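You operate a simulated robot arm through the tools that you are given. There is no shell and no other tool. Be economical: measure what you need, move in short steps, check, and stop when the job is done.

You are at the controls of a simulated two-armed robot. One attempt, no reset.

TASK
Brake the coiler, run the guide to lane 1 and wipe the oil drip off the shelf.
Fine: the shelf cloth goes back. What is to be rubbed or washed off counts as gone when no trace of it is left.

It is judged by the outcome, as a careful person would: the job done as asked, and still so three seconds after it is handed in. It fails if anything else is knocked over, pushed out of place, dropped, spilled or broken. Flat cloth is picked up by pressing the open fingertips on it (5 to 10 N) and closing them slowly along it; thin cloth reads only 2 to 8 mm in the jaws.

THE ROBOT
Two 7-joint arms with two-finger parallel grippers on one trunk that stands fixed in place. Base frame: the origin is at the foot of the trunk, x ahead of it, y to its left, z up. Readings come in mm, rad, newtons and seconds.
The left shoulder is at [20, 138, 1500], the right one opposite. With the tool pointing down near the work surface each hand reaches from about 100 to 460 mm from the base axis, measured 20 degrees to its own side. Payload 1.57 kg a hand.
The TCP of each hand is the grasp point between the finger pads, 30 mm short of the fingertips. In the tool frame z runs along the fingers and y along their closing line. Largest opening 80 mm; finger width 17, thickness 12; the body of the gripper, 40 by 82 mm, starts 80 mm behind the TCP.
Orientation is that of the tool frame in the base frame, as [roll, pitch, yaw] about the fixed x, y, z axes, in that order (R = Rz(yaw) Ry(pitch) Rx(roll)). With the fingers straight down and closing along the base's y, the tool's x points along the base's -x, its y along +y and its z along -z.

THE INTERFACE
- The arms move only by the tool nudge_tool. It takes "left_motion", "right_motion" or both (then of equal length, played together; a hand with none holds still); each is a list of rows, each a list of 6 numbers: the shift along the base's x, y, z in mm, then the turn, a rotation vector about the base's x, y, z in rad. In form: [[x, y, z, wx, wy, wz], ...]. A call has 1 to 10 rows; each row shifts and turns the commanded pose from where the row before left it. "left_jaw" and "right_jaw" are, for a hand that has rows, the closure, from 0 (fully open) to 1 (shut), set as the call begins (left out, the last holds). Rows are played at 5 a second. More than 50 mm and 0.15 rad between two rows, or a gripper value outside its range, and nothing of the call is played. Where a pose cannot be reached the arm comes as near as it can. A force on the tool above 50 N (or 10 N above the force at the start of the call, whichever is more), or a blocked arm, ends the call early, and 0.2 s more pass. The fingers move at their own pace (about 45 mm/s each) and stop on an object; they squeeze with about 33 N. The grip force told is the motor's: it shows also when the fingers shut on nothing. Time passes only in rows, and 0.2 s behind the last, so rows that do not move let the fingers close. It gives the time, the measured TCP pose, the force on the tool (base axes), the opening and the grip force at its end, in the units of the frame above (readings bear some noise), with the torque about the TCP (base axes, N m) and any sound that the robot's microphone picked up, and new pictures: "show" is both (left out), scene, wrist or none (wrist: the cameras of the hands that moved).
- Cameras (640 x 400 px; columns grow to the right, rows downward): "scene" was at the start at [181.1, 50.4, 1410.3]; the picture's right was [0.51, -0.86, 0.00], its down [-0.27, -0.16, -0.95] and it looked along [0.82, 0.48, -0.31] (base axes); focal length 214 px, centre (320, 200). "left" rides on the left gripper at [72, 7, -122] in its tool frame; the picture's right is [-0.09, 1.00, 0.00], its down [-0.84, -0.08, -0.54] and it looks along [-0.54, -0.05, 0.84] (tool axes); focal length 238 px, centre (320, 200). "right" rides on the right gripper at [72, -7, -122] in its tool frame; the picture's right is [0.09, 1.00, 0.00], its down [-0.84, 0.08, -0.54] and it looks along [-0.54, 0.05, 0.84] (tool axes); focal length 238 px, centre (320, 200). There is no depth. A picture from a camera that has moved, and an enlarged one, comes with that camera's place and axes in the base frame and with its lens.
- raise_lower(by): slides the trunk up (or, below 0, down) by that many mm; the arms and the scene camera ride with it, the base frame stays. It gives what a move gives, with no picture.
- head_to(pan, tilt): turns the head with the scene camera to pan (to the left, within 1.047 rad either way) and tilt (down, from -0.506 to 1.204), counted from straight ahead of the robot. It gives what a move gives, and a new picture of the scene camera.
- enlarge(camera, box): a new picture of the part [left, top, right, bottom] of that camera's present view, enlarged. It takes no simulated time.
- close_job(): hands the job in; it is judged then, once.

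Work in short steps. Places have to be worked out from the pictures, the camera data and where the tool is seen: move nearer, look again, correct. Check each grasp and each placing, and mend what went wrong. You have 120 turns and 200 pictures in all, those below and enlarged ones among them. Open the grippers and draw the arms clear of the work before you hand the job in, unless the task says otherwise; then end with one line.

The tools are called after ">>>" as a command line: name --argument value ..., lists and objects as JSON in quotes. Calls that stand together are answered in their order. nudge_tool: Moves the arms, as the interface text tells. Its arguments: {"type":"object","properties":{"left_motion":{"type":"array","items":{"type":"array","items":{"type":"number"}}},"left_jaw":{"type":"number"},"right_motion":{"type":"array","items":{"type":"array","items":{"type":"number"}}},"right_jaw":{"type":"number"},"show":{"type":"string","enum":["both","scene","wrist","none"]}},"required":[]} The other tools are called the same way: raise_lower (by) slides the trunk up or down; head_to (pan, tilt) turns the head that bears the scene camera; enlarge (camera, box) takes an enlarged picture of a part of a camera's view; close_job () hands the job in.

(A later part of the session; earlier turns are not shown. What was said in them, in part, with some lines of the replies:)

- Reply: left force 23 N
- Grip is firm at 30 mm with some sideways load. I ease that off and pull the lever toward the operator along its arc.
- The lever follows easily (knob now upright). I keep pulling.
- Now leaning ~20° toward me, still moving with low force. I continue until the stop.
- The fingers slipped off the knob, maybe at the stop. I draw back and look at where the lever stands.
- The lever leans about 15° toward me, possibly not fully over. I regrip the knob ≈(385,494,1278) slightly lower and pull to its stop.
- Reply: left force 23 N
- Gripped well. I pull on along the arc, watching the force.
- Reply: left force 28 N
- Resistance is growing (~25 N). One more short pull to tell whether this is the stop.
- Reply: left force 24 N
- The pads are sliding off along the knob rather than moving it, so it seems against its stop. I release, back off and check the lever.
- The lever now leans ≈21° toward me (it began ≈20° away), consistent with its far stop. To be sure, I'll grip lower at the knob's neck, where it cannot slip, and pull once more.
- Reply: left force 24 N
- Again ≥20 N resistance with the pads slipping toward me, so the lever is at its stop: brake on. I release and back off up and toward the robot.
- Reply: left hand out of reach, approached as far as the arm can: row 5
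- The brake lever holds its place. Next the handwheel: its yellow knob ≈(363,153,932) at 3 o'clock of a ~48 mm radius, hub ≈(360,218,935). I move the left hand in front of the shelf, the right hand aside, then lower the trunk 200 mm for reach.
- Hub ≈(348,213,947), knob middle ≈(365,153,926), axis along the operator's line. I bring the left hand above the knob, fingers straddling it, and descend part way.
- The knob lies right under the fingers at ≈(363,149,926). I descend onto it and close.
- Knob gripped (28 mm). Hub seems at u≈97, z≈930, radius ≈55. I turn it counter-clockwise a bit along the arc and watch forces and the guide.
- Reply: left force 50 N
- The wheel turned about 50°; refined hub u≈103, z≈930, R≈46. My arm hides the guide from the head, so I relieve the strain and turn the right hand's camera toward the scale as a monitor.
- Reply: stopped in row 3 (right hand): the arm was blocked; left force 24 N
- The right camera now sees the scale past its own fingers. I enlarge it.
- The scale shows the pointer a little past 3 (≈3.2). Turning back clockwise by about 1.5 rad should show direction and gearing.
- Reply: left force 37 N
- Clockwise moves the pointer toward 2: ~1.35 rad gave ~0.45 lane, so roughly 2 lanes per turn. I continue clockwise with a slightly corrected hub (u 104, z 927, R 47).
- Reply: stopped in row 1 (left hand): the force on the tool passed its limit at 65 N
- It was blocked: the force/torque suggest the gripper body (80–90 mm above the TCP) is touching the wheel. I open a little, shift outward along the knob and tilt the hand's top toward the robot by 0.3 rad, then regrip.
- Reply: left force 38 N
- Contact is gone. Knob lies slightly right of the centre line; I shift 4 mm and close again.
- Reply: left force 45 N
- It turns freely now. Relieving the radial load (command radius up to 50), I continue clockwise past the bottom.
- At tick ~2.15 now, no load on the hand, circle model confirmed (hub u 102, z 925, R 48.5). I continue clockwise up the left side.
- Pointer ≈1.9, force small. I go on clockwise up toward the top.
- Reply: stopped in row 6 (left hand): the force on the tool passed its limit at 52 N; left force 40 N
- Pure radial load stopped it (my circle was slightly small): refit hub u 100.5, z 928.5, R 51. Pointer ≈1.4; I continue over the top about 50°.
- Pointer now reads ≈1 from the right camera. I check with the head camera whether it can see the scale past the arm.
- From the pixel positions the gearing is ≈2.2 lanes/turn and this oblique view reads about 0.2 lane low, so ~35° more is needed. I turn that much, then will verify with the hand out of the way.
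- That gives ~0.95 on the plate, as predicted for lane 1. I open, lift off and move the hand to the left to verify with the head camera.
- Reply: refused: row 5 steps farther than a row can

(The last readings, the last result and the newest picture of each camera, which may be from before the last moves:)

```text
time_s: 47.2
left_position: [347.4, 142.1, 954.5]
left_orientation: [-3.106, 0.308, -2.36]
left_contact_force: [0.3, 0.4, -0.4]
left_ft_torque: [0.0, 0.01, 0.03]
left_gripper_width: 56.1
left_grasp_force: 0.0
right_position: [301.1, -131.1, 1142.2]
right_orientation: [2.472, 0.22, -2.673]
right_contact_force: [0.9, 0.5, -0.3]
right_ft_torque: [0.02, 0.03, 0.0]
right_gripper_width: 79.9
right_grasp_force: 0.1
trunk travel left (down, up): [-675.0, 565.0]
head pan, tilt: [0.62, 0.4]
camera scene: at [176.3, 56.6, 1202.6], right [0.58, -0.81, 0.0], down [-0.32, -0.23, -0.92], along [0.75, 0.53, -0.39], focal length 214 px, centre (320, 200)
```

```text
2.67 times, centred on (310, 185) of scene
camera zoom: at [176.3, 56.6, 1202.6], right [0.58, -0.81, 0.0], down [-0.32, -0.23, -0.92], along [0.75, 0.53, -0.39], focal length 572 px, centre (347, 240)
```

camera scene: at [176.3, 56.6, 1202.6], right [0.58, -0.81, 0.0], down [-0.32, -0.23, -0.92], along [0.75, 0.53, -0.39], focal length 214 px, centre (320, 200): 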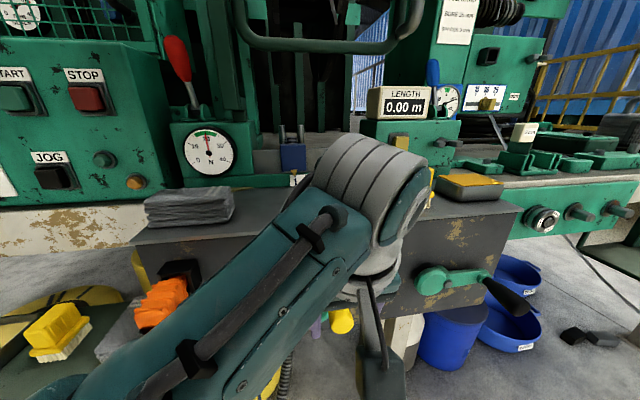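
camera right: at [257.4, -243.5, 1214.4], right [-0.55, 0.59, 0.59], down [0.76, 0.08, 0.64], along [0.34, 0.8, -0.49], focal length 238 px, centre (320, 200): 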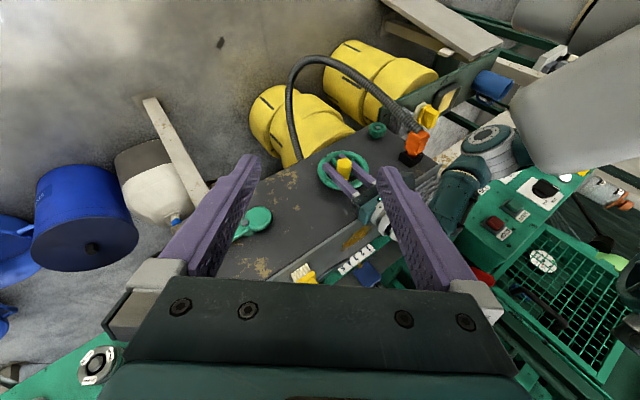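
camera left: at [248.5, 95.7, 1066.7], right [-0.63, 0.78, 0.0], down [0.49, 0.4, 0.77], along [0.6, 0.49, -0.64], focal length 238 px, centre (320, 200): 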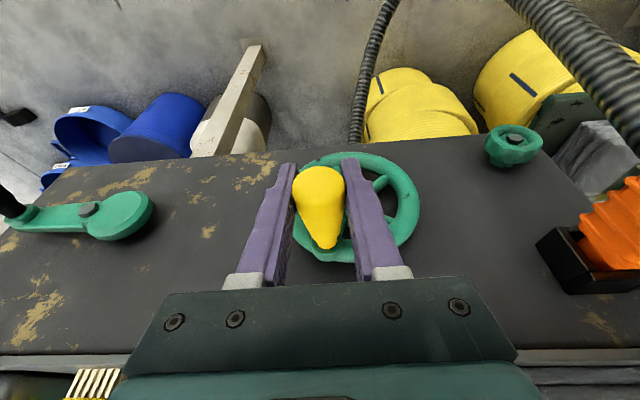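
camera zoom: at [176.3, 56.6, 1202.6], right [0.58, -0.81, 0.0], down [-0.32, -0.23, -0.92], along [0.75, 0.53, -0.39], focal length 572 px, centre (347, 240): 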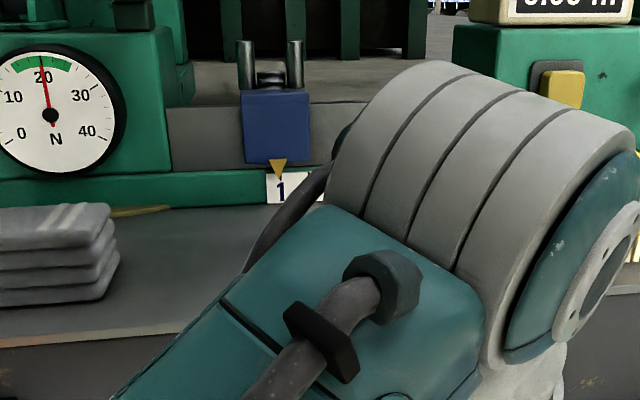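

Visible now: the pointer sits at lane 1. I zoom once more to judge precisely.

>>> enlarge --camera "scene" --box '[270, 155, 320, 190]'

>>> nudge_tool --left_motion '[[-5, -5, 30, 0, 0, 0], [-10, -10, 40, 0, 0, 0], [-10, -10, 45, 0, 0, 0], [-10, -5, 45, 0, 0, 0], [-20, 20, 38, 0, 0, 0], [-25, 35, 10, 0, 0, 0], [-25, 40, 0, 0, 0, 0], [-20, 40, 0, 0, 0, 0]]' --show "both"

```text
11.43 times, centred on (295, 172) of scene
camera zoom: at [176.3, 56.6, 1202.6], right [0.58, -0.81, 0.0], down [-0.32, -0.23, -0.92], along [0.75, 0.53, -0.39], focal length 2451 px, centre (606, 514)
```

zoom: 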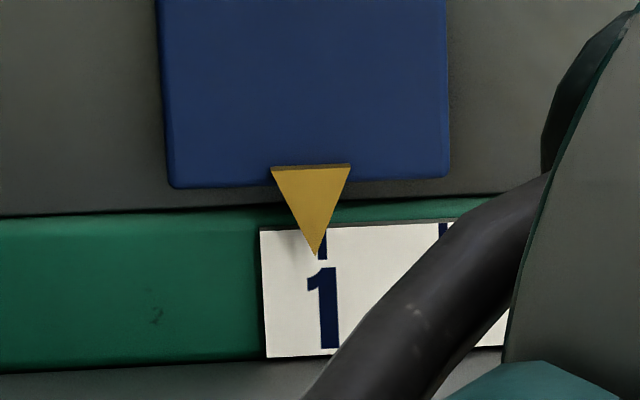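

```text
time_s: 49.1
left_position: [263.7, 287.2, 1025.0]
left_orientation: [3.115, 0.371, -2.411]
left_contact_force: [3.4, -41.4, -1.4]
left_ft_torque: [-1.11, -0.17, 0.32]
left_gripper_width: 25.8
left_grasp_force: 0.1
left hand out of reach, approached as far as the arm can: row 2, 3, 4, 5, 6
right_position: [301.2, -136.1, 1143.7]
right_orientation: [2.478, 0.214, -2.669]
right_contact_force: [-0.2, 0.0, 0.0]
right_ft_torque: [0.01, 0.0, 0.01]
right_gripper_width: 80.1
right_grasp_force: 0.1
trunk travel left (down, up): [-675.0, 565.0]
head pan, tilt: [0.62, 0.4]
stopped in row 8 (left hand): the force on the tool passed its limit at 56 N (the readings are from after the stop); the commanded pose is now the measured one
camera scene: at [176.5, 51.4, 1202.2], right [0.58, -0.81, 0.01], down [-0.32, -0.23, -0.92], along [0.75, 0.53, -0.39], focal length 214 px, centre (320, 200)
camera left: at [178.6, 215.2, 1111.5], right [-0.61, 0.79, 0.06], down [0.5, 0.32, 0.81], along [0.62, 0.52, -0.59], focal length 238 px, centre (320, 200)
```

scene: 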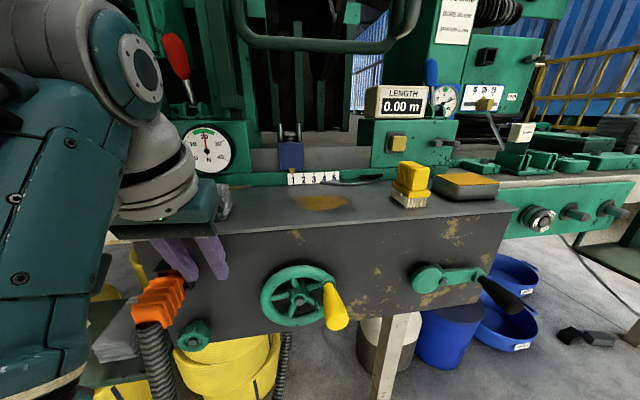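
left: 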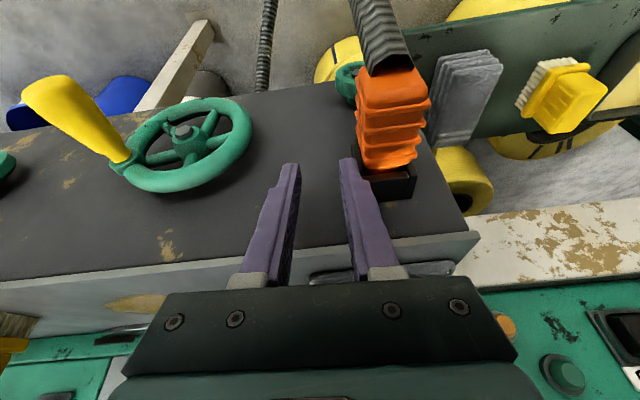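

The retreat was out of reach upward and the hand swung into the orange plug. I back off sideways at once, then check plug and cloth.

>>> nudge_tool --left_motion '[[12, -14, 0, 0, 0, 0], [14, -14, 0, 0, 0, 0]]' --show "both"

```text
time_s: 49.7
left_position: [285.1, 284.9, 1031.0]
left_orientation: [3.059, 0.417, -2.411]
left_contact_force: [-3.2, -5.4, 0.1]
left_ft_torque: [-0.12, 0.01, 0.26]
left_gripper_width: 54.4
left_grasp_force: 0.0
right_position: [301.1, -131.1, 1142.4]
right_orientation: [2.472, 0.218, -2.671]
right_contact_force: [0.1, -0.5, -0.2]
right_ft_torque: [0.02, 0.02, 0.04]
right_gripper_width: 80.0
right_grasp_force: 0.1
trunk travel left (down, up): [-675.0, 565.0]
head pan, tilt: [0.62, 0.4]
camera scene: at [175.8, 56.0, 1202.6], right [0.58, -0.81, 0.0], down [-0.32, -0.23, -0.92], along [0.75, 0.53, -0.39], focal length 214 px, centre (320, 200)
camera left: at [203.1, 206.6, 1111.6], right [-0.62, 0.77, 0.11], down [0.49, 0.27, 0.83], along [0.61, 0.57, -0.55], focal length 238 px, centre (320, 200)
```

scene: 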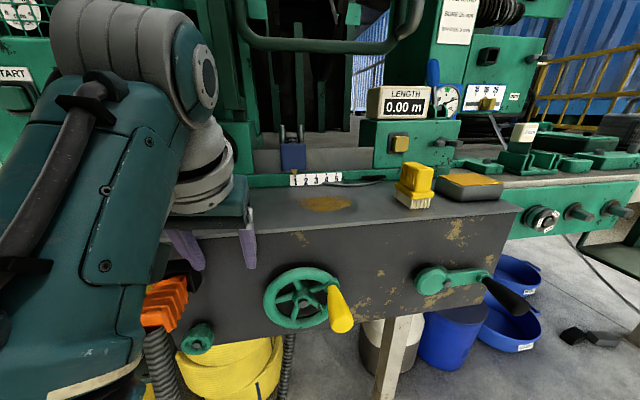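
left: 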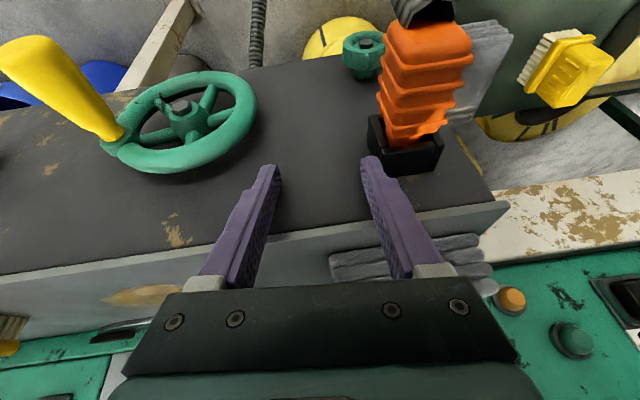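

The plug seems still seated and the contact has gone. Raising the trunk 150 mm lifts the hand straight out.

>>> raise_lower --by 150

>>> nudge_tool --left_motion '[[0, 0, 0, 0, 0, 0]]' --show "both"

```text
time_s: 51.4
left_position: [286.7, 286.7, 1180.2]
left_orientation: [3.057, 0.417, -2.414]
left_contact_force: [-0.6, -0.9, -0.4]
left_ft_torque: [0.01, 0.01, -0.01]
left_gripper_width: 55.9
left_grasp_force: 0.1
right_position: [301.8, -131.0, 1291.9]
right_orientation: [2.472, 0.217, -2.67]
right_contact_force: [0.2, -0.2, 0.1]
right_ft_torque: [0.0, 0.0, 0.0]
right_gripper_width: 80.2
right_grasp_force: 0.1
trunk travel left (down, up): [-825.0, 415.0]
head pan, tilt: [0.62, 0.4]
```

```text
time_s: 51.8
left_position: [288.6, 285.2, 1180.9]
left_orientation: [3.06, 0.416, -2.413]
left_contact_force: [0.2, 0.9, -0.7]
left_ft_torque: [0.05, -0.01, -0.01]
left_gripper_width: 56.1
left_grasp_force: 0.2
right_position: [303.5, -131.4, 1292.4]
right_orientation: [2.471, 0.218, -2.673]
right_contact_force: [-0.9, -0.1, 0.3]
right_ft_torque: [0.02, -0.01, 0.04]
right_gripper_width: 80.1
right_grasp_force: 0.0
trunk travel left (down, up): [-825.0, 415.0]
head pan, tilt: [0.62, 0.4]
camera scene: at [176.3, 56.6, 1352.6], right [0.58, -0.81, 0.0], down [-0.32, -0.23, -0.92], along [0.75, 0.53, -0.39], focal length 214 px, centre (320, 200)
camera left: at [203.6, 207.2, 1261.7], right [-0.62, 0.77, 0.11], down [0.49, 0.28, 0.83], along [0.61, 0.57, -0.55], focal length 238 px, centre (320, 200)
```

scene: 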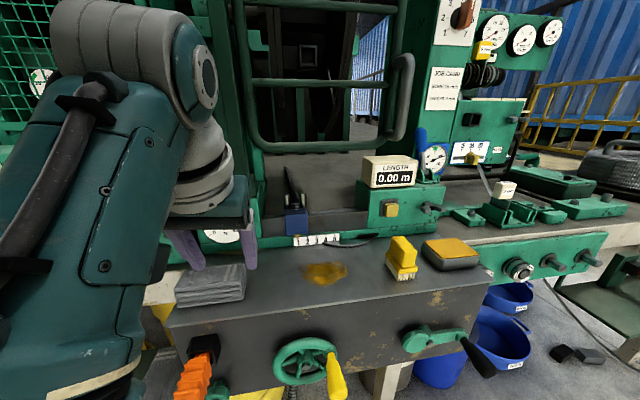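
left: 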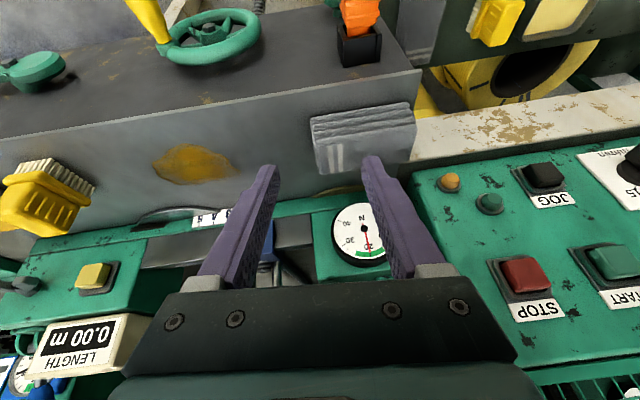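

Guide at lane 1 (pointer on tick 1 in the head view) and all in place. Now the cloth: a folded stack ≈100×62×30 mm centred near (298,368), u −50, n 480. I straighten the left hand to vertical and turn it −90° so it closes along the 62 mm side.

>>> nudge_tool --left_motion '[[0, 0, 5, -0.1, 0.1, 0], [0, 0, 5, -0.1, 0.1, 0], [0, 0, 5, -0.09, 0.09, 0], [0, 0, 0, 0, 0, -0.145], [0, 0, 0, 0, 0, -0.145], [0, 0, 0, 0, 0, -0.145], [0, 0, 0, 0, 0, -0.145], [0, 0, 0, 0, 0, -0.145], [0, 0, 0, 0, 0, -0.145], [0, 0, 0, 0, 0, -0.145]]' --left_jaw 0 --show "none"

>>> nudge_tool --left_motion '[[0, 0, 0, 0, 0, -0.145], [0, 0, 0, 0, 0, -0.145], [0, 0, 0, 0, 0, -0.145], [0, 0, 0, 0, 0, -0.12]]' --show "both"

```text
time_s: 54.0
left_position: [307.5, 297.3, 1166.2]
left_orientation: [3.11, -0.028, 2.876]
left_contact_force: [0.2, -0.6, -0.5]
left_ft_torque: [-0.04, -0.02, -0.01]
left_gripper_width: 80.0
left_grasp_force: 0.0
left hand out of reach, approached as far as the arm can: row 1, 2, 3
right_position: [302.8, -130.5, 1292.6]
right_orientation: [2.471, 0.219, -2.672]
right_contact_force: [-0.7, 0.1, 0.4]
right_ft_torque: [0.03, 0.01, 0.04]
right_gripper_width: 79.9
right_grasp_force: 0.0
trunk travel left (down, up): [-825.0, 415.0]
head pan, tilt: [0.62, 0.4]
```

```text
time_s: 55.0
left_position: [308.6, 296.4, 1165.5]
left_orientation: [3.108, -0.034, 2.321]
left_contact_force: [-0.1, -0.3, -0.4]
left_ft_torque: [-0.01, -0.02, 0.04]
left_gripper_width: 79.8
left_grasp_force: 0.0
right_position: [301.9, -131.4, 1292.5]
right_orientation: [2.472, 0.217, -2.674]
right_contact_force: [0.8, -0.1, -0.8]
right_ft_torque: [0.02, -0.01, 0.01]
right_gripper_width: 79.8
right_grasp_force: 0.0
trunk travel left (down, up): [-825.0, 415.0]
head pan, tilt: [0.62, 0.4]
camera scene: at [176.3, 56.6, 1352.6], right [0.58, -0.81, 0.0], down [-0.32, -0.23, -0.92], along [0.75, 0.54, -0.39], focal length 214 px, centre (320, 200)
camera left: at [264.9, 347.9, 1289.5], right [0.79, 0.61, 0.03], down [0.51, -0.69, 0.51], along [0.33, -0.39, -0.86], focal length 238 px, centre (320, 200)
```

scene: 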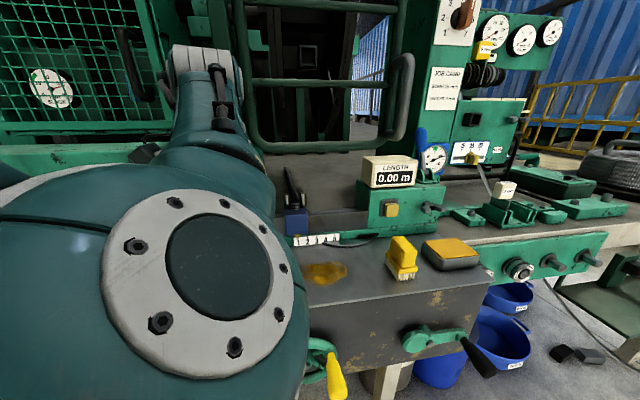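
left: 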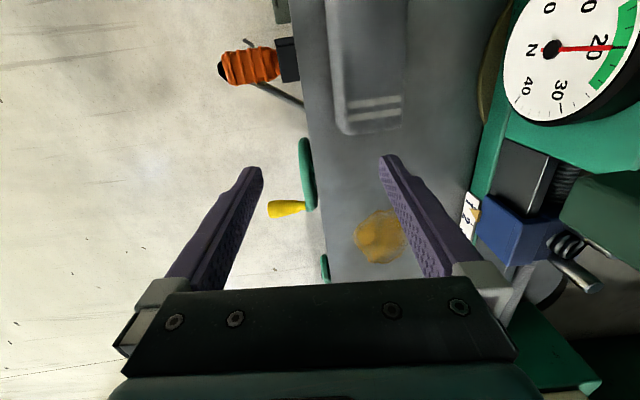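

The cloth spans n 449–503, u −105…−3. I correct the small tilt and move above it at (308,365).

>>> nudge_tool --left_motion '[[0, 34, 0, -0.048, 0, 0.035], [-1, 35, 0, 0, 0, 0], [0, 0, 0, 0, 0, 0]]' --show "both"

```text
time_s: 55.8
left_position: [308.3, 358.9, 1164.9]
left_orientation: [-3.128, 0.004, 2.342]
left_contact_force: [0.0, 0.0, 0.2]
left_ft_torque: [-0.02, -0.01, 0.0]
left_gripper_width: 80.1
left_grasp_force: 0.1
right_position: [301.6, -133.3, 1293.0]
right_orientation: [2.471, 0.216, -2.673]
right_contact_force: [0.2, 0.5, 0.1]
right_ft_torque: [0.01, -0.02, 0.0]
right_gripper_width: 80.0
right_grasp_force: 0.0
trunk travel left (down, up): [-825.0, 415.0]
head pan, tilt: [0.62, 0.4]
camera scene: at [176.3, 56.6, 1352.7], right [0.58, -0.81, 0.0], down [-0.32, -0.23, -0.92], along [0.75, 0.54, -0.39], focal length 214 px, centre (320, 200)
camera left: at [263.8, 416.7, 1284.9], right [0.78, 0.63, -0.01], down [0.53, -0.65, 0.55], along [0.34, -0.43, -0.84], focal length 238 px, centre (320, 200)
```

scene: 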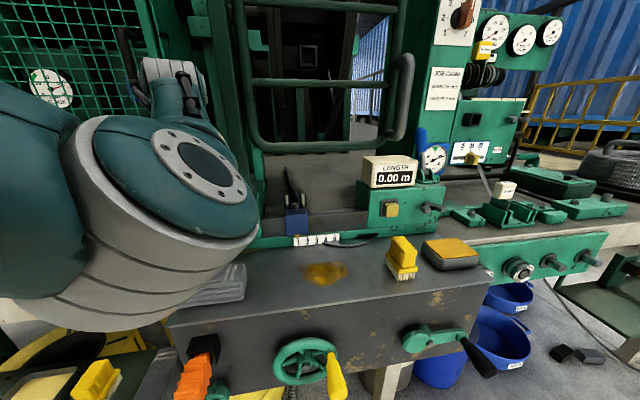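
left: 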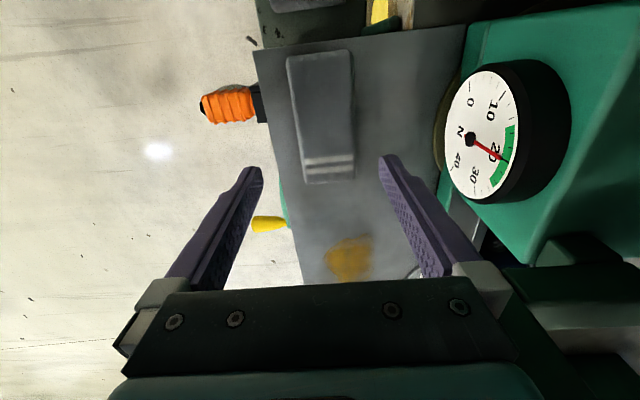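

The cloth lies between the fingers; a 6 mm shift centres it. I descend to TCP z ≈1100 (tips ~10 mm above the shelf).

>>> nudge_tool --left_motion '[[-1, 6, -25, 0, 0, 0], [0, 0, -25, 0, 0, 0], [0, 0, -14, 0, 0, 0], [0, 0, 0, 0, 0, 0]]' --show "wrist"

```text
time_s: 56.8
left_position: [307.5, 364.6, 1098.6]
left_orientation: [-3.129, 0.004, 2.344]
left_contact_force: [0.2, 0.6, 0.3]
left_ft_torque: [0.03, -0.01, 0.0]
left_gripper_width: 80.0
left_grasp_force: 0.0
right_position: [302.3, -131.3, 1291.7]
right_orientation: [2.472, 0.218, -2.672]
right_contact_force: [0.5, -0.2, -0.1]
right_ft_torque: [0.0, 0.0, 0.04]
right_gripper_width: 79.8
right_grasp_force: 0.1
trunk travel left (down, up): [-825.0, 415.0]
head pan, tilt: [0.62, 0.4]
camera left: at [262.3, 422.3, 1219.5], right [0.78, 0.63, -0.01], down [0.53, -0.65, 0.55], along [0.34, -0.43, -0.84], focal length 238 px, centre (320, 200)
```

left: 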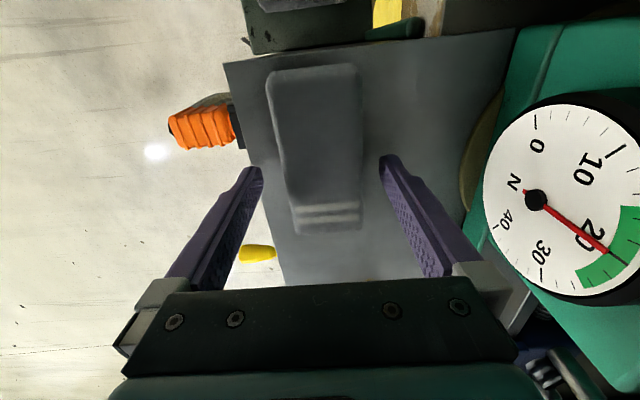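

Centred, no contact. I close in steps on the stack.

>>> nudge_tool --left_motion '[[0, 0, 0, 0, 0, 0], [0, 0, 0, 0, 0, 0], [0, 0, 0, 0, 0, 0]]' --left_jaw 0.5 --show "wrist"

```text
time_s: 57.6
left_position: [307.2, 364.0, 1099.7]
left_orientation: [-3.13, 0.005, 2.345]
left_contact_force: [0.6, -0.1, -0.8]
left_ft_torque: [0.0, -0.02, 0.01]
left_gripper_width: 53.0
left_grasp_force: 25.7
right_position: [302.3, -130.3, 1292.1]
right_orientation: [2.472, 0.219, -2.672]
right_contact_force: [0.1, -0.3, 0.8]
right_ft_torque: [0.0, 0.02, 0.01]
right_gripper_width: 80.0
right_grasp_force: 0.2
trunk travel left (down, up): [-825.0, 415.0]
head pan, tilt: [0.62, 0.4]
camera left: at [262.2, 422.3, 1219.8], right [0.78, 0.63, -0.01], down [0.53, -0.65, 0.55], along [0.34, -0.43, -0.84], focal length 238 px, centre (320, 200)
```

left: 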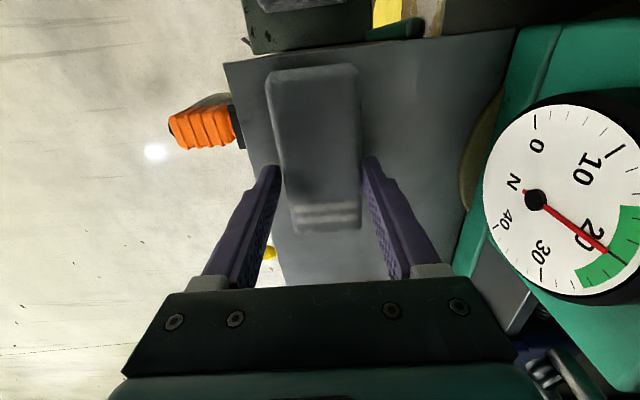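

Gripped: 53 mm, 26 N. I tighten and lift 30 mm.

>>> nudge_tool --left_motion '[[0, 0, 0, 0, 0, 0], [0, 0, 15, 0, 0, 0], [0, 0, 15, 0, 0, 0]]' --left_jaw 0.7 --show "both"

```text
time_s: 58.4
left_position: [306.9, 365.4, 1128.3]
left_orientation: [-3.127, 0.005, 2.345]
left_contact_force: [0.0, -0.6, -0.5]
left_ft_torque: [-0.02, 0.0, 0.02]
left_gripper_width: 52.9
left_grasp_force: 33.2
right_position: [301.5, -132.0, 1292.3]
right_orientation: [2.472, 0.217, -2.671]
right_contact_force: [0.3, -0.3, -0.5]
right_ft_torque: [0.0, -0.05, -0.02]
right_gripper_width: 80.1
right_grasp_force: 0.1
trunk travel left (down, up): [-825.0, 415.0]
head pan, tilt: [0.62, 0.4]
camera scene: at [176.2, 56.6, 1352.6], right [0.58, -0.81, 0.0], down [-0.32, -0.23, -0.92], along [0.75, 0.53, -0.39], focal length 214 px, centre (320, 200)
camera left: at [262.0, 424.2, 1249.7], right [0.78, 0.63, -0.01], down [0.53, -0.65, 0.55], along [0.34, -0.43, -0.84], focal length 238 px, centre (320, 200)
```

scene: 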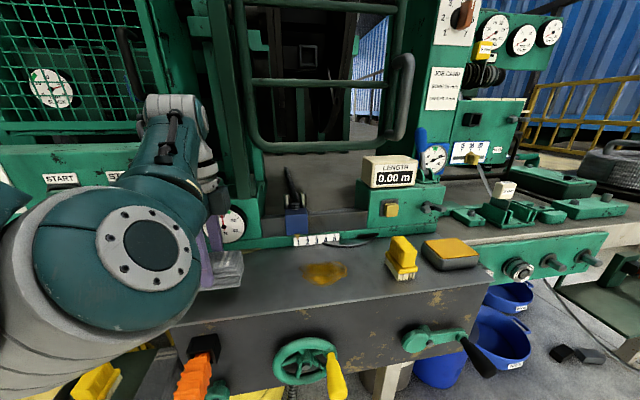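
left: 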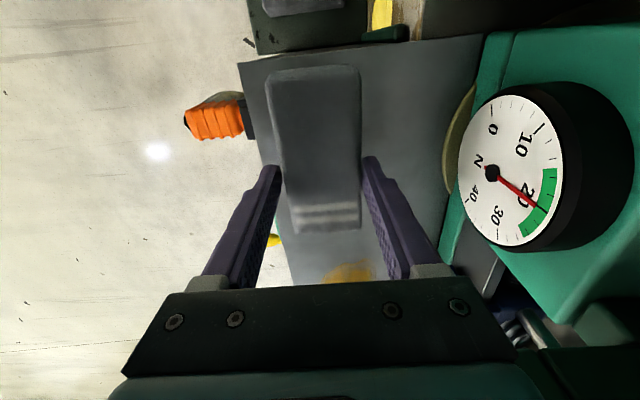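

The stack came up cleanly. I carry it over to the oil patch (u ≈141, n ≈485) at safe height.

>>> nudge_tool --left_motion '[[22, -22, 10, 0, 0, 0], [27, -24, 5, 0, 0, 0], [27, -24, 5, 0, 0, 0], [27, -24, 0, 0, 0, 0], [28, -23, 0, 0, 0, 0]]' --show "both"

```text
time_s: 59.6
left_position: [437.4, 247.6, 1149.6]
left_orientation: [-3.129, 0.004, 2.344]
left_contact_force: [-0.5, -0.5, -0.9]
left_ft_torque: [0.03, 0.01, 0.01]
left_gripper_width: 52.9
left_grasp_force: 33.2
right_position: [301.6, -131.2, 1291.8]
right_orientation: [2.473, 0.218, -2.672]
right_contact_force: [0.2, 0.0, 0.0]
right_ft_torque: [0.02, 0.01, -0.01]
right_gripper_width: 79.9
right_grasp_force: 0.0
trunk travel left (down, up): [-825.0, 415.0]
head pan, tilt: [0.62, 0.4]
camera scene: at [176.2, 56.6, 1352.6], right [0.58, -0.81, 0.0], down [-0.32, -0.23, -0.92], along [0.75, 0.54, -0.39], focal length 214 px, centre (320, 200)
camera left: at [392.5, 305.5, 1270.0], right [0.78, 0.63, -0.01], down [0.53, -0.65, 0.55], along [0.34, -0.43, -0.84], focal length 238 px, centre (320, 200)
```

scene: 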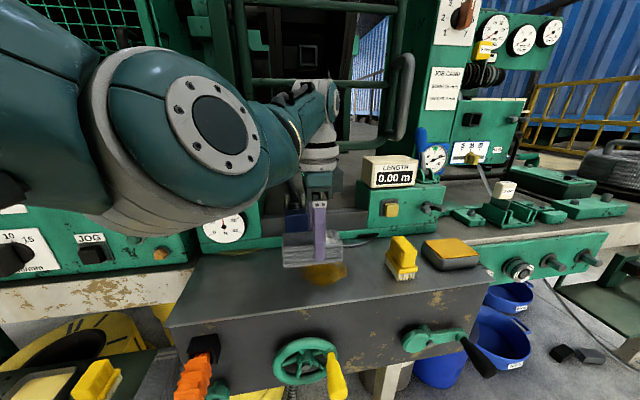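
left: 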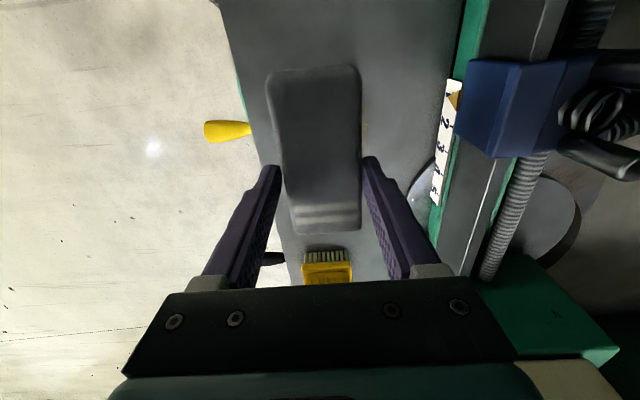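

Reach is fine and the oil is under the cloth. I lower until light contact with the shelf.

>>> nudge_tool --left_motion '[[0, 0, -20, 0, 0, 0], [0, 0, -20, 0, 0, 0], [0, 0, -8, 0, 0, 0], [0, 0, -4, 0, 0, 0]]' --show "none"

```text
time_s: 60.6
left_position: [437.3, 248.1, 1099.7]
left_orientation: [-3.13, 0.005, 2.345]
left_contact_force: [-8.9, -1.5, 21.2]
left_ft_torque: [0.44, 0.19, 0.22]
left_gripper_width: 53.0
left_grasp_force: 32.7
right_position: [301.6, -131.9, 1291.6]
right_orientation: [2.47, 0.22, -2.671]
right_contact_force: [0.4, 0.6, -0.7]
right_ft_torque: [0.03, 0.0, -0.03]
right_gripper_width: 80.1
right_grasp_force: 0.0
trunk travel left (down, up): [-825.0, 415.0]
head pan, tilt: [0.62, 0.4]
```

Contact at 21 N; I ease to ~10 N and rub along u back and forth.

>>> nudge_tool --left_motion '[[0, 0, 2, 0, 0, 0], [14, -14, 0, 0, 0, 0], [14, -14, 0, 0, 0, 0], [-18, 18, 0, 0, 0, 0], [-18, 18, 0, 0, 0, 0], [18, -4, 0, 0, 0, 0], [18, -18, 0, 0, 0, 0], [-18, 18, 0, 0, 0, 0], [-18, 18, 0, 0, 0, 0]]' --show "wrist"

```text
time_s: 62.6
left_position: [421.8, 271.2, 1103.0]
left_orientation: [-3.131, 0.005, 2.345]
left_contact_force: [-0.2, 0.7, -0.1]
left_ft_torque: [0.04, 0.01, -0.03]
left_gripper_width: 53.1
left_grasp_force: 32.6
left hand out of reach, approached as far as the arm can: row 3
right_position: [302.2, -131.3, 1292.7]
right_orientation: [2.473, 0.219, -2.673]
right_contact_force: [0.0, 0.4, -0.5]
right_ft_torque: [0.03, 0.0, -0.01]
right_gripper_width: 80.1
right_grasp_force: 0.1
trunk travel left (down, up): [-825.0, 415.0]
head pan, tilt: [0.62, 0.4]
camera left: at [378.2, 328.1, 1222.5], right [0.78, 0.63, -0.01], down [0.53, -0.65, 0.55], along [0.34, -0.43, -0.84], focal length 238 px, centre (320, 200)
```

left: 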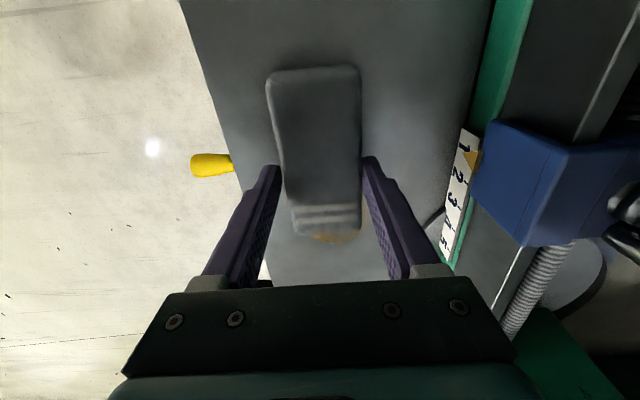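

Reach limits the right end, and contact was lost. I raise the hand 100 mm, lower the trunk 100 mm for more reach, and look.

>>> nudge_tool --left_motion '[[0, 0, 30, 0, 0, 0], [0, 0, 40, 0, 0, 0], [0, 0, 40, 0, 0, 0]]' --show "scene"

>>> raise_lower --by -100

```text
time_s: 63.4
left_position: [424.2, 268.6, 1210.7]
left_orientation: [-3.13, 0.002, 2.346]
left_contact_force: [0.1, 0.1, -0.7]
left_ft_torque: [-0.01, 0.0, 0.0]
left_gripper_width: 53.2
left_grasp_force: 33.0
right_position: [301.6, -131.7, 1291.8]
right_orientation: [2.47, 0.219, -2.672]
right_contact_force: [0.9, -0.1, -0.5]
right_ft_torque: [-0.02, 0.0, 0.0]
right_gripper_width: 79.7
right_grasp_force: 0.1
trunk travel left (down, up): [-825.0, 415.0]
head pan, tilt: [0.62, 0.4]
camera scene: at [176.2, 56.5, 1352.6], right [0.58, -0.81, 0.0], down [-0.32, -0.23, -0.92], along [0.75, 0.53, -0.39], focal length 214 px, centre (320, 200)
```

scene: 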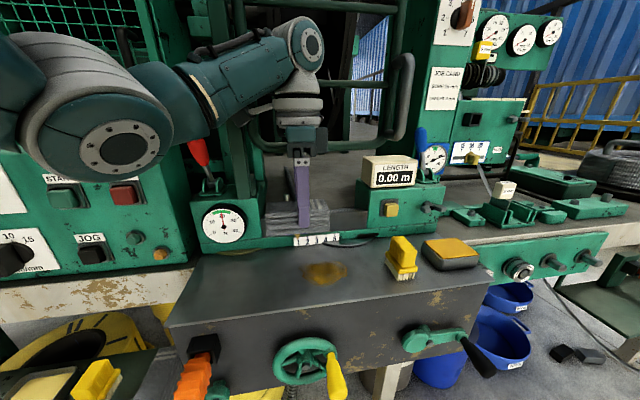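

```text
time_s: 64.7
left_position: [423.1, 267.5, 1111.0]
left_orientation: [-3.13, 0.005, 2.343]
left_contact_force: [-1.2, 0.1, 0.0]
left_ft_torque: [0.0, -0.03, 0.01]
left_gripper_width: 53.1
left_grasp_force: 33.1
right_position: [301.9, -130.6, 1192.0]
right_orientation: [2.472, 0.219, -2.673]
right_contact_force: [-0.6, -1.0, -0.1]
right_ft_torque: [0.0, -0.01, 0.02]
right_gripper_width: 79.6
right_grasp_force: 0.0
trunk travel left (down, up): [-725.0, 515.0]
head pan, tilt: [0.62, 0.4]
```

I check the lever and oil now in the scene view.

>>> head_to --pan 0.62 --tilt 0.5

```text
time_s: 65.4
left_position: [426.4, 266.5, 1110.6]
left_orientation: [-3.131, 0.005, 2.345]
left_contact_force: [0.2, -1.0, 0.4]
left_ft_torque: [0.0, 0.03, 0.03]
left_gripper_width: 53.3
left_grasp_force: 33.1
right_position: [301.5, -131.1, 1192.7]
right_orientation: [2.471, 0.218, -2.673]
right_contact_force: [-0.3, 0.7, 0.0]
right_ft_torque: [0.02, 0.0, 0.0]
right_gripper_width: 79.8
right_grasp_force: 0.0
trunk travel left (down, up): [-725.0, 515.0]
head pan, tilt: [0.62, 0.499]
camera scene: at [174.9, 55.6, 1243.5], right [0.58, -0.81, 0.0], down [-0.39, -0.28, -0.88], along [0.71, 0.51, -0.48], focal length 214 px, centre (320, 200)
```

scene: 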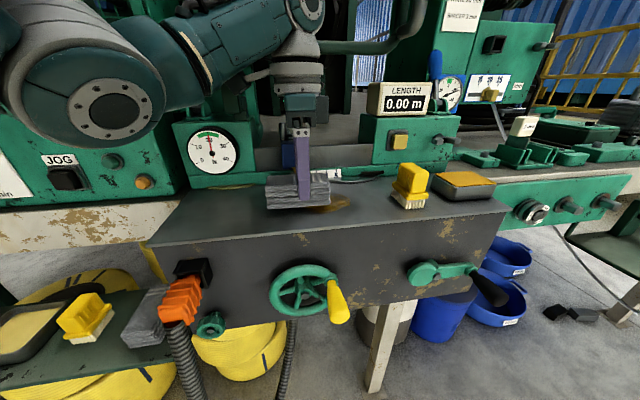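

Now I go right to u≈150, press down again and rub with longer strokes.

>>> nudge_tool --left_motion '[[13, -13, 0, 0, 0, 0], [12, -14, 0, 0, 0, 0], [0, 0, -8, 0, 0, 0], [0, 0, -4, 0, 0, 0]]' --show "wrist"

```text
time_s: 66.4
left_position: [449.7, 240.5, 1100.6]
left_orientation: [-3.129, 0.005, 2.343]
left_contact_force: [0.9, -0.1, -0.9]
left_ft_torque: [-0.01, 0.0, -0.02]
left_gripper_width: 53.1
left_grasp_force: 32.6
right_position: [302.0, -130.3, 1191.2]
right_orientation: [2.47, 0.217, -2.673]
right_contact_force: [-0.3, -0.3, -0.3]
right_ft_torque: [-0.01, 0.02, 0.01]
right_gripper_width: 80.2
right_grasp_force: 0.1
trunk travel left (down, up): [-725.0, 515.0]
head pan, tilt: [0.62, 0.499]
camera left: at [404.9, 299.3, 1220.0], right [0.78, 0.63, -0.01], down [0.53, -0.65, 0.55], along [0.34, -0.43, -0.84], focal length 238 px, centre (320, 200)
```

left: 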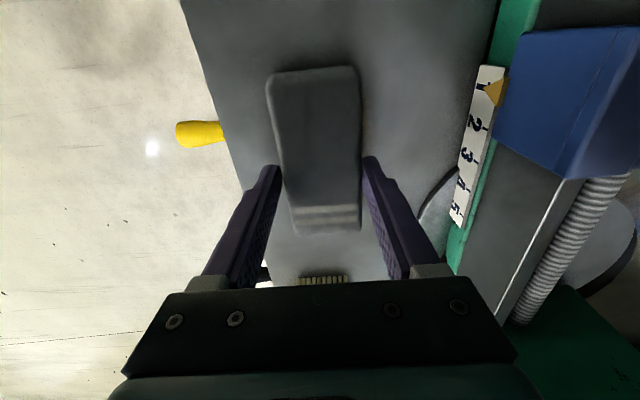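

The cloth now covers the whole patch. I lower to contact with care.

>>> nudge_tool --left_motion '[[0, 0, -1.5, 0, 0, 0], [0, 0, -1, 0, 0, 0]]' --show "none"

```text
time_s: 67.0
left_position: [449.6, 242.3, 1098.4]
left_orientation: [-3.13, 0.008, 2.343]
left_contact_force: [-14.8, -5.1, 32.3]
left_ft_torque: [0.49, 0.45, 0.26]
left_gripper_width: 53.1
left_grasp_force: 33.2
right_position: [302.7, -130.5, 1192.7]
right_orientation: [2.47, 0.219, -2.672]
right_contact_force: [0.4, 0.5, -0.1]
right_ft_torque: [0.01, 0.0, -0.01]
right_gripper_width: 80.2
right_grasp_force: 0.1
trunk travel left (down, up): [-725.0, 515.0]
head pan, tilt: [0.62, 0.499]
```

32 N; I ease 1 mm and rub in u and n strokes.

>>> nudge_tool --left_motion '[[0, 0, 1.0, 0, 0, 0], [12, -12, 0, 0, 0, 0], [-16, 16, 0, 0, 0, 0], [-16, 16, 0, 0, 0, 0], [16, -16, 0, 0, 0, 0], [16, -16, 0, 0, 0, 0], [-12, 12, 0, 0, 0, 0]]' --show "none"

>>> nudge_tool --left_motion '[[6, 6, 0, 0, 0, 0], [4, 4, 0, 0, 0, 0], [-10, -10, 0, 0, 0, 0], [-9, -9, 0, 0, 0, 0], [10, 10, 0, 0, 0, 0], [-14, 14, 0, 0, 0, 0], [-14, 14, 0, 0, 0, 0], [-7, -7, 0, 0, 0, 0], [14, -14, 0, 0, 0, 0], [14, -14, 0, 0, 0, 0]]' --show "none"

>>> nudge_tool --left_motion '[[0, 0, 30, 0, 0, 0], [-20, 20, 25, 0, 0, 0], [-30, 30, 15, 0, 0, 0], [-30, 30, 0, 0, 0, 0]]' --show "both"

```text
time_s: 68.6
left_position: [452.1, 241.7, 1098.9]
left_orientation: [-3.13, 0.011, 2.341]
left_contact_force: [6.6, -4.9, 16.6]
left_ft_torque: [0.68, 0.24, -0.17]
left_gripper_width: 53.2
left_grasp_force: 32.8
right_position: [303.6, -131.9, 1193.1]
right_orientation: [2.473, 0.218, -2.672]
right_contact_force: [0.5, 0.5, -0.6]
right_ft_torque: [0.0, -0.03, 0.0]
right_gripper_width: 80.3
right_grasp_force: 0.0
trunk travel left (down, up): [-725.0, 515.0]
head pan, tilt: [0.62, 0.499]
```

```text
time_s: 70.8
left_position: [443.7, 235.6, 1098.7]
left_orientation: [-3.128, 0.001, 2.345]
left_contact_force: [-2.4, 2.2, 8.8]
left_ft_torque: [-0.02, -0.3, 0.04]
left_gripper_width: 53.1
left_grasp_force: 32.7
right_position: [303.2, -131.4, 1192.6]
right_orientation: [2.47, 0.218, -2.671]
right_contact_force: [-0.9, 0.7, 0.3]
right_ft_torque: [0.03, 0.0, -0.02]
right_gripper_width: 80.1
right_grasp_force: 0.0
trunk travel left (down, up): [-725.0, 515.0]
head pan, tilt: [0.62, 0.499]
```

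```text
time_s: 71.8
left_position: [365.4, 314.8, 1169.9]
left_orientation: [-3.126, 0.004, 2.344]
left_contact_force: [0.6, -0.3, 0.2]
left_ft_torque: [0.0, 0.02, 0.01]
left_gripper_width: 52.9
left_grasp_force: 33.2
right_position: [301.9, -130.3, 1192.1]
right_orientation: [2.472, 0.218, -2.671]
right_contact_force: [0.2, 0.9, 0.2]
right_ft_torque: [-0.02, 0.0, 0.01]
right_gripper_width: 80.1
right_grasp_force: 0.1
trunk travel left (down, up): [-725.0, 515.0]
head pan, tilt: [0.62, 0.499]
camera scene: at [174.9, 55.5, 1243.5], right [0.58, -0.81, 0.0], down [-0.39, -0.28, -0.88], along [0.71, 0.51, -0.48], focal length 214 px, centre (320, 200)
camera left: at [320.8, 372.5, 1290.0], right [0.78, 0.63, -0.01], down [0.53, -0.65, 0.55], along [0.34, -0.43, -0.84], focal length 238 px, centre (320, 200)
```

scene: 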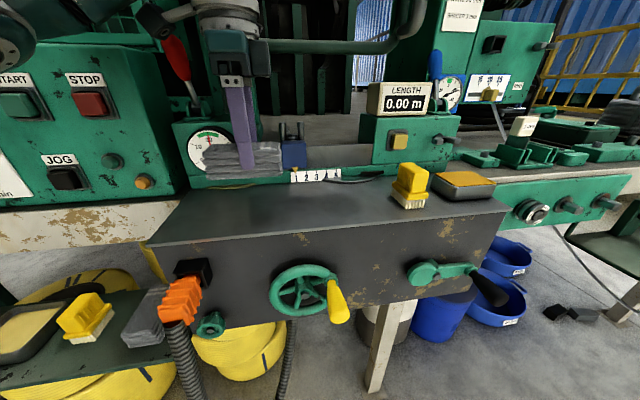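
left: 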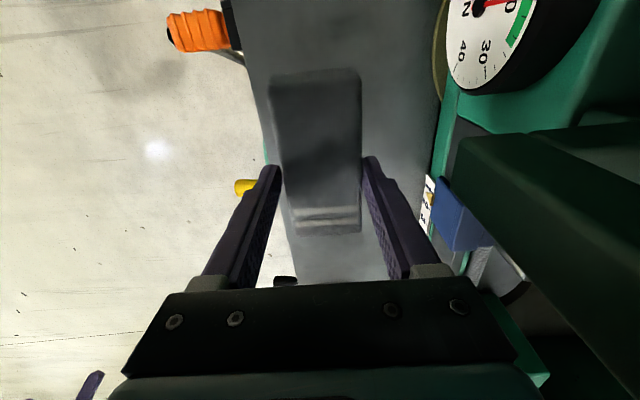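

The oil looks gone. I enlarge the spot to check for traces.

>>> enlarge --camera "scene" --box '[200, 160, 430, 250]'

```text
2.78 times, centred on (315, 205) of scene
camera zoom: at [174.9, 55.5, 1243.5], right [0.58, -0.81, 0.0], down [-0.39, -0.28, -0.88], along [0.71, 0.51, -0.48], focal length 597 px, centre (334, 186)
```

zoom: 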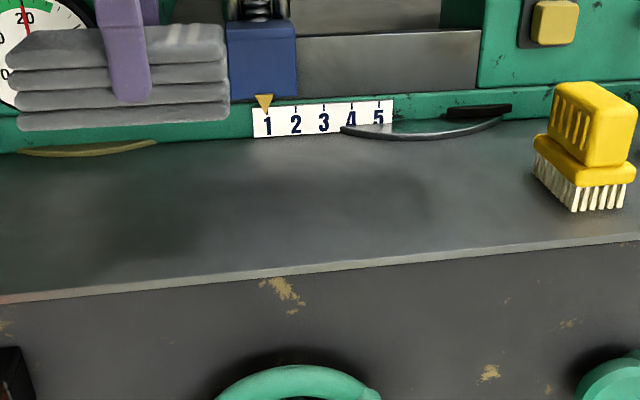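

Shelf clean, pointer on 1. I carry the cloth back above its original place (307,364), then lower.

>>> nudge_tool --left_motion '[[-29, 25, 0, 0, 0, 0], [-29, 24, 0, 0, 0, 0], [0, 0, -25, 0, 0, 0], [0, 0, -25, 0, 0, 0]]' --show "both"

```text
time_s: 72.8
left_position: [305.6, 363.5, 1117.3]
left_orientation: [-3.129, 0.004, 2.344]
left_contact_force: [0.2, -0.5, -1.0]
left_ft_torque: [0.03, 0.02, -0.02]
left_gripper_width: 53.2
left_grasp_force: 33.1
right_position: [303.0, -130.5, 1191.0]
right_orientation: [2.471, 0.217, -2.671]
right_contact_force: [-0.3, 0.3, -0.1]
right_ft_torque: [-0.02, -0.02, -0.02]
right_gripper_width: 80.0
right_grasp_force: 0.2
trunk travel left (down, up): [-725.0, 515.0]
head pan, tilt: [0.62, 0.499]
camera scene: at [174.9, 55.6, 1243.5], right [0.58, -0.81, 0.0], down [-0.39, -0.28, -0.88], along [0.71, 0.51, -0.48], focal length 214 px, centre (320, 200)
camera left: at [260.8, 421.2, 1237.8], right [0.78, 0.63, -0.01], down [0.53, -0.65, 0.55], along [0.34, -0.43, -0.84], focal length 238 px, centre (320, 200)
```

scene: 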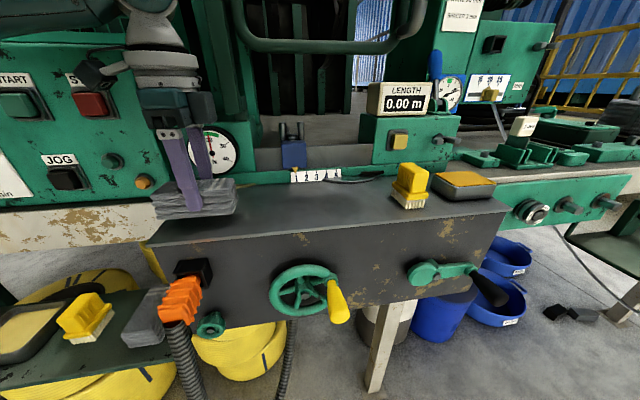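
left: 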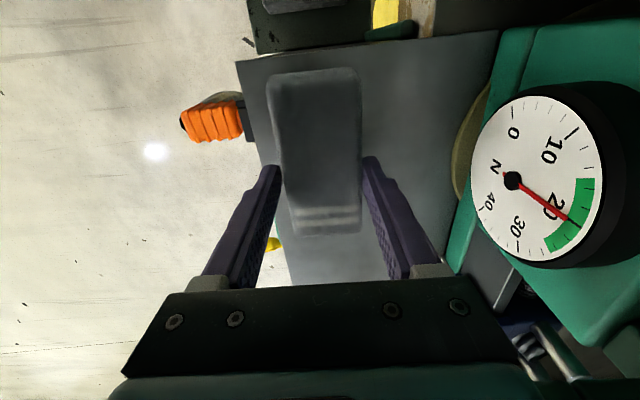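

In position. I lower the last ~17 mm to the shelf.

>>> nudge_tool --left_motion '[[1, 0.5, -10, 0, 0, 0], [0, 0, -6, 0, 0, 0], [0, 0, -1.5, 0, 0, 0]]' --show "none"

```text
time_s: 73.6
left_position: [307.3, 364.3, 1099.0]
left_orientation: [-3.129, 0.005, 2.343]
left_contact_force: [-0.3, 0.0, -0.6]
left_ft_torque: [-0.02, 0.01, 0.01]
left_gripper_width: 53.3
left_grasp_force: 33.1
right_position: [303.1, -130.0, 1191.4]
right_orientation: [2.47, 0.218, -2.672]
right_contact_force: [0.5, 0.1, -0.3]
right_ft_torque: [0.04, 0.01, -0.02]
right_gripper_width: 79.7
right_grasp_force: 0.0
trunk travel left (down, up): [-725.0, 515.0]
head pan, tilt: [0.62, 0.499]
```

Nearly touching; one more millimetre, then open.

>>> nudge_tool --left_motion '[[0, 0, -1, 0, 0, 0]]' --show "none"

>>> nudge_tool --left_motion '[[0, 0, 0, 0, 0, 0], [0, 0, 0, 0, 0, 0], [0, 0, 0, 0, 0, 0]]' --left_jaw 0.05 --show "wrist"

```text
time_s: 74.0
left_position: [306.6, 363.7, 1099.9]
left_orientation: [-3.129, 0.004, 2.345]
left_contact_force: [0.2, -1.4, 2.6]
left_ft_torque: [0.14, 0.07, 0.04]
left_gripper_width: 53.2
left_grasp_force: 33.0
right_position: [302.0, -131.3, 1192.7]
right_orientation: [2.473, 0.218, -2.672]
right_contact_force: [0.6, 0.4, -0.4]
right_ft_torque: [0.01, 0.0, -0.01]
right_gripper_width: 80.0
right_grasp_force: 0.1
trunk travel left (down, up): [-725.0, 515.0]
head pan, tilt: [0.62, 0.499]
```

```text
time_s: 74.8
left_position: [305.5, 364.5, 1098.2]
left_orientation: [-3.13, 0.005, 2.344]
left_contact_force: [0.3, 0.2, -0.9]
left_ft_torque: [-0.01, 0.01, 0.01]
left_gripper_width: 75.9
left_grasp_force: 0.1
right_position: [300.8, -130.3, 1190.8]
right_orientation: [2.47, 0.219, -2.673]
right_contact_force: [-0.2, 0.2, 0.0]
right_ft_torque: [0.01, 0.02, 0.01]
right_gripper_width: 80.0
right_grasp_force: 0.1
trunk travel left (down, up): [-725.0, 515.0]
head pan, tilt: [0.62, 0.499]
camera left: at [262.5, 422.4, 1218.9], right [0.78, 0.63, -0.01], down [0.53, -0.65, 0.55], along [0.34, -0.43, -0.84], focal length 238 px, centre (320, 200)
```

left: 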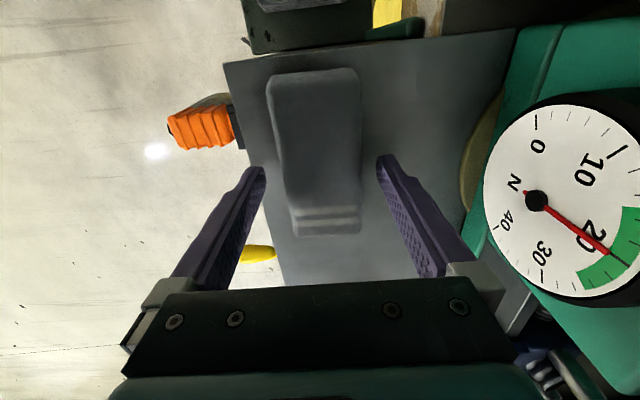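

The cloth lies exactly as before. I raise the trunk 200 mm to lift the hand straight off.

>>> raise_lower --by 200

>>> nudge_tool --left_motion '[[-15, -15, 0, 0, 0, 0], [-15, -15, 0, 0, 0, 0], [-10, -10, 0, 0, 0, 0]]' --show "none"

>>> head_to --pan 0.6 --tilt 0.6

```text
time_s: 77.0
left_position: [307.3, 364.7, 1298.1]
left_orientation: [-3.128, 0.006, 2.344]
left_contact_force: [0.1, -0.4, 0.1]
left_ft_torque: [-0.03, 0.0, -0.01]
left_gripper_width: 76.0
left_grasp_force: 0.0
right_position: [301.9, -131.5, 1392.1]
right_orientation: [2.472, 0.218, -2.673]
right_contact_force: [-0.6, 0.7, 0.7]
right_ft_torque: [-0.01, 0.0, 0.02]
right_gripper_width: 80.1
right_grasp_force: 0.1
trunk travel left (down, up): [-925.0, 315.0]
head pan, tilt: [0.62, 0.499]
```

```text
time_s: 77.8
left_position: [265.1, 325.0, 1298.4]
left_orientation: [-3.129, 0.006, 2.346]
left_contact_force: [0.2, 0.1, 0.1]
left_ft_torque: [0.01, 0.02, 0.0]
left_gripper_width: 76.2
left_grasp_force: 0.0
right_position: [301.8, -131.8, 1392.9]
right_orientation: [2.472, 0.218, -2.672]
right_contact_force: [1.0, 0.8, 0.5]
right_ft_torque: [0.01, -0.02, 0.02]
right_gripper_width: 80.1
right_grasp_force: 0.0
trunk travel left (down, up): [-925.0, 315.0]
head pan, tilt: [0.62, 0.499]
```

```text
time_s: 78.5
left_position: [265.2, 325.2, 1298.2]
left_orientation: [-3.13, 0.005, 2.345]
left_contact_force: [-0.4, -0.8, 0.9]
left_ft_torque: [0.01, 0.02, 0.0]
left_gripper_width: 76.3
left_grasp_force: 0.0
right_position: [302.0, -130.3, 1392.0]
right_orientation: [2.473, 0.219, -2.672]
right_contact_force: [0.5, 0.6, -0.7]
right_ft_torque: [0.01, 0.0, 0.01]
right_gripper_width: 80.0
right_grasp_force: 0.0
trunk travel left (down, up): [-925.0, 315.0]
head pan, tilt: [0.6, 0.6]
camera scene: at [173.8, 52.7, 1434.5], right [0.56, -0.83, 0.0], down [-0.47, -0.32, -0.83], along [0.68, 0.47, -0.56], focal length 214 px, centre (320, 200)
```

scene: 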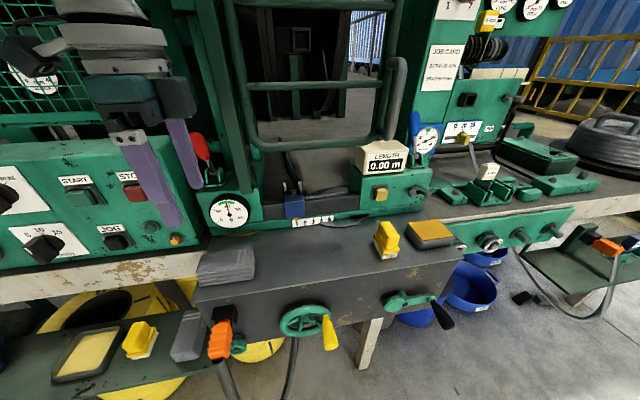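

Everything seems in order. I check shelf, plug, guide and lever close up.

>>> enlarge --camera "scene" --box '[150, 120, 400, 280]'

>>> enlarge --camera "scene" --box '[120, 290, 260, 390]'

```text
2.50 times, centred on (275, 200) of scene
camera zoom: at [173.8, 52.7, 1434.5], right [0.56, -0.83, 0.0], down [-0.47, -0.32, -0.83], along [0.68, 0.47, -0.56], focal length 536 px, centre (432, 200)
```

zoom: 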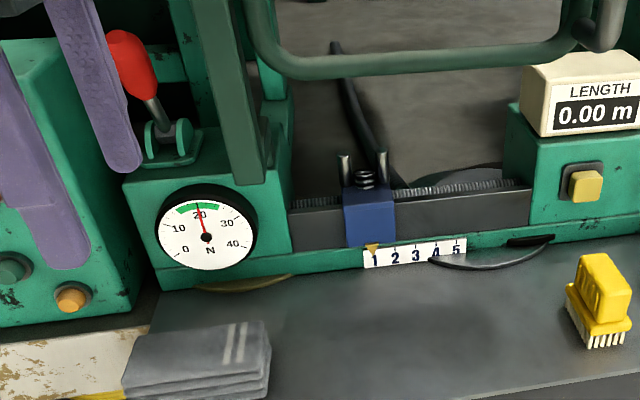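

```text
4.00 times, centred on (190, 340) of scene
camera zoom: at [173.8, 52.7, 1434.5], right [0.56, -0.83, 0.0], down [-0.47, -0.32, -0.83], along [0.68, 0.47, -0.56], focal length 858 px, centre (840, -360)
```

zoom: 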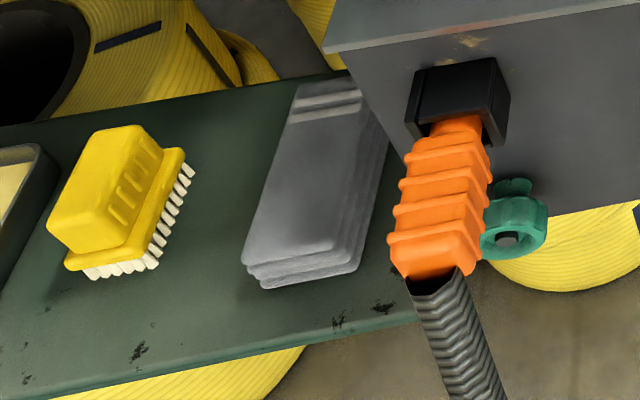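

Lever still pulled over, pointer on 1, shelf clean, cloth back, plug seated. I draw the left hand a bit further back and hand in.

>>> nudge_tool --left_motion '[[-12, -20, 10, 0, 0, 0], [-12, -20, 10, 0, 0, 0]]' --left_jaw 0 --show "scene"

```text
time_s: 79.0
left_position: [242.4, 282.4, 1316.1]
left_orientation: [-3.129, 0.005, 2.344]
left_contact_force: [-0.6, 0.4, -0.5]
left_ft_torque: [0.01, -0.01, -0.01]
left_gripper_width: 79.8
left_grasp_force: 0.1
right_position: [302.2, -130.7, 1392.4]
right_orientation: [2.474, 0.217, -2.671]
right_contact_force: [-0.2, 0.4, 0.5]
right_ft_torque: [0.02, 0.04, -0.01]
right_gripper_width: 80.1
right_grasp_force: 0.0
trunk travel left (down, up): [-925.0, 315.0]
head pan, tilt: [0.6, 0.6]
camera scene: at [173.8, 52.8, 1434.4], right [0.56, -0.83, 0.0], down [-0.47, -0.32, -0.83], along [0.68, 0.47, -0.56], focal length 214 px, centre (320, 200)
```

scene: 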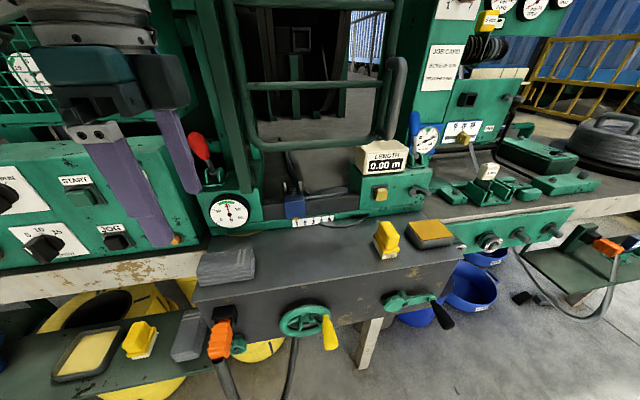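

All steps are done and the arms are clear and open; I hand in.

>>> close_job

```text
The job is handed in.
```

I pulled the red lever, which I took to be the coiler brake since it has no label, over to its far stop. The guide pointer sits on lane 1, the oil is wiped off the shelf with no visible trace, and the shelf cloth is back in its place. While backing away from the handwheel, the left hand bumped the orange plug with about 50 N; it still looks seated in the last picture.
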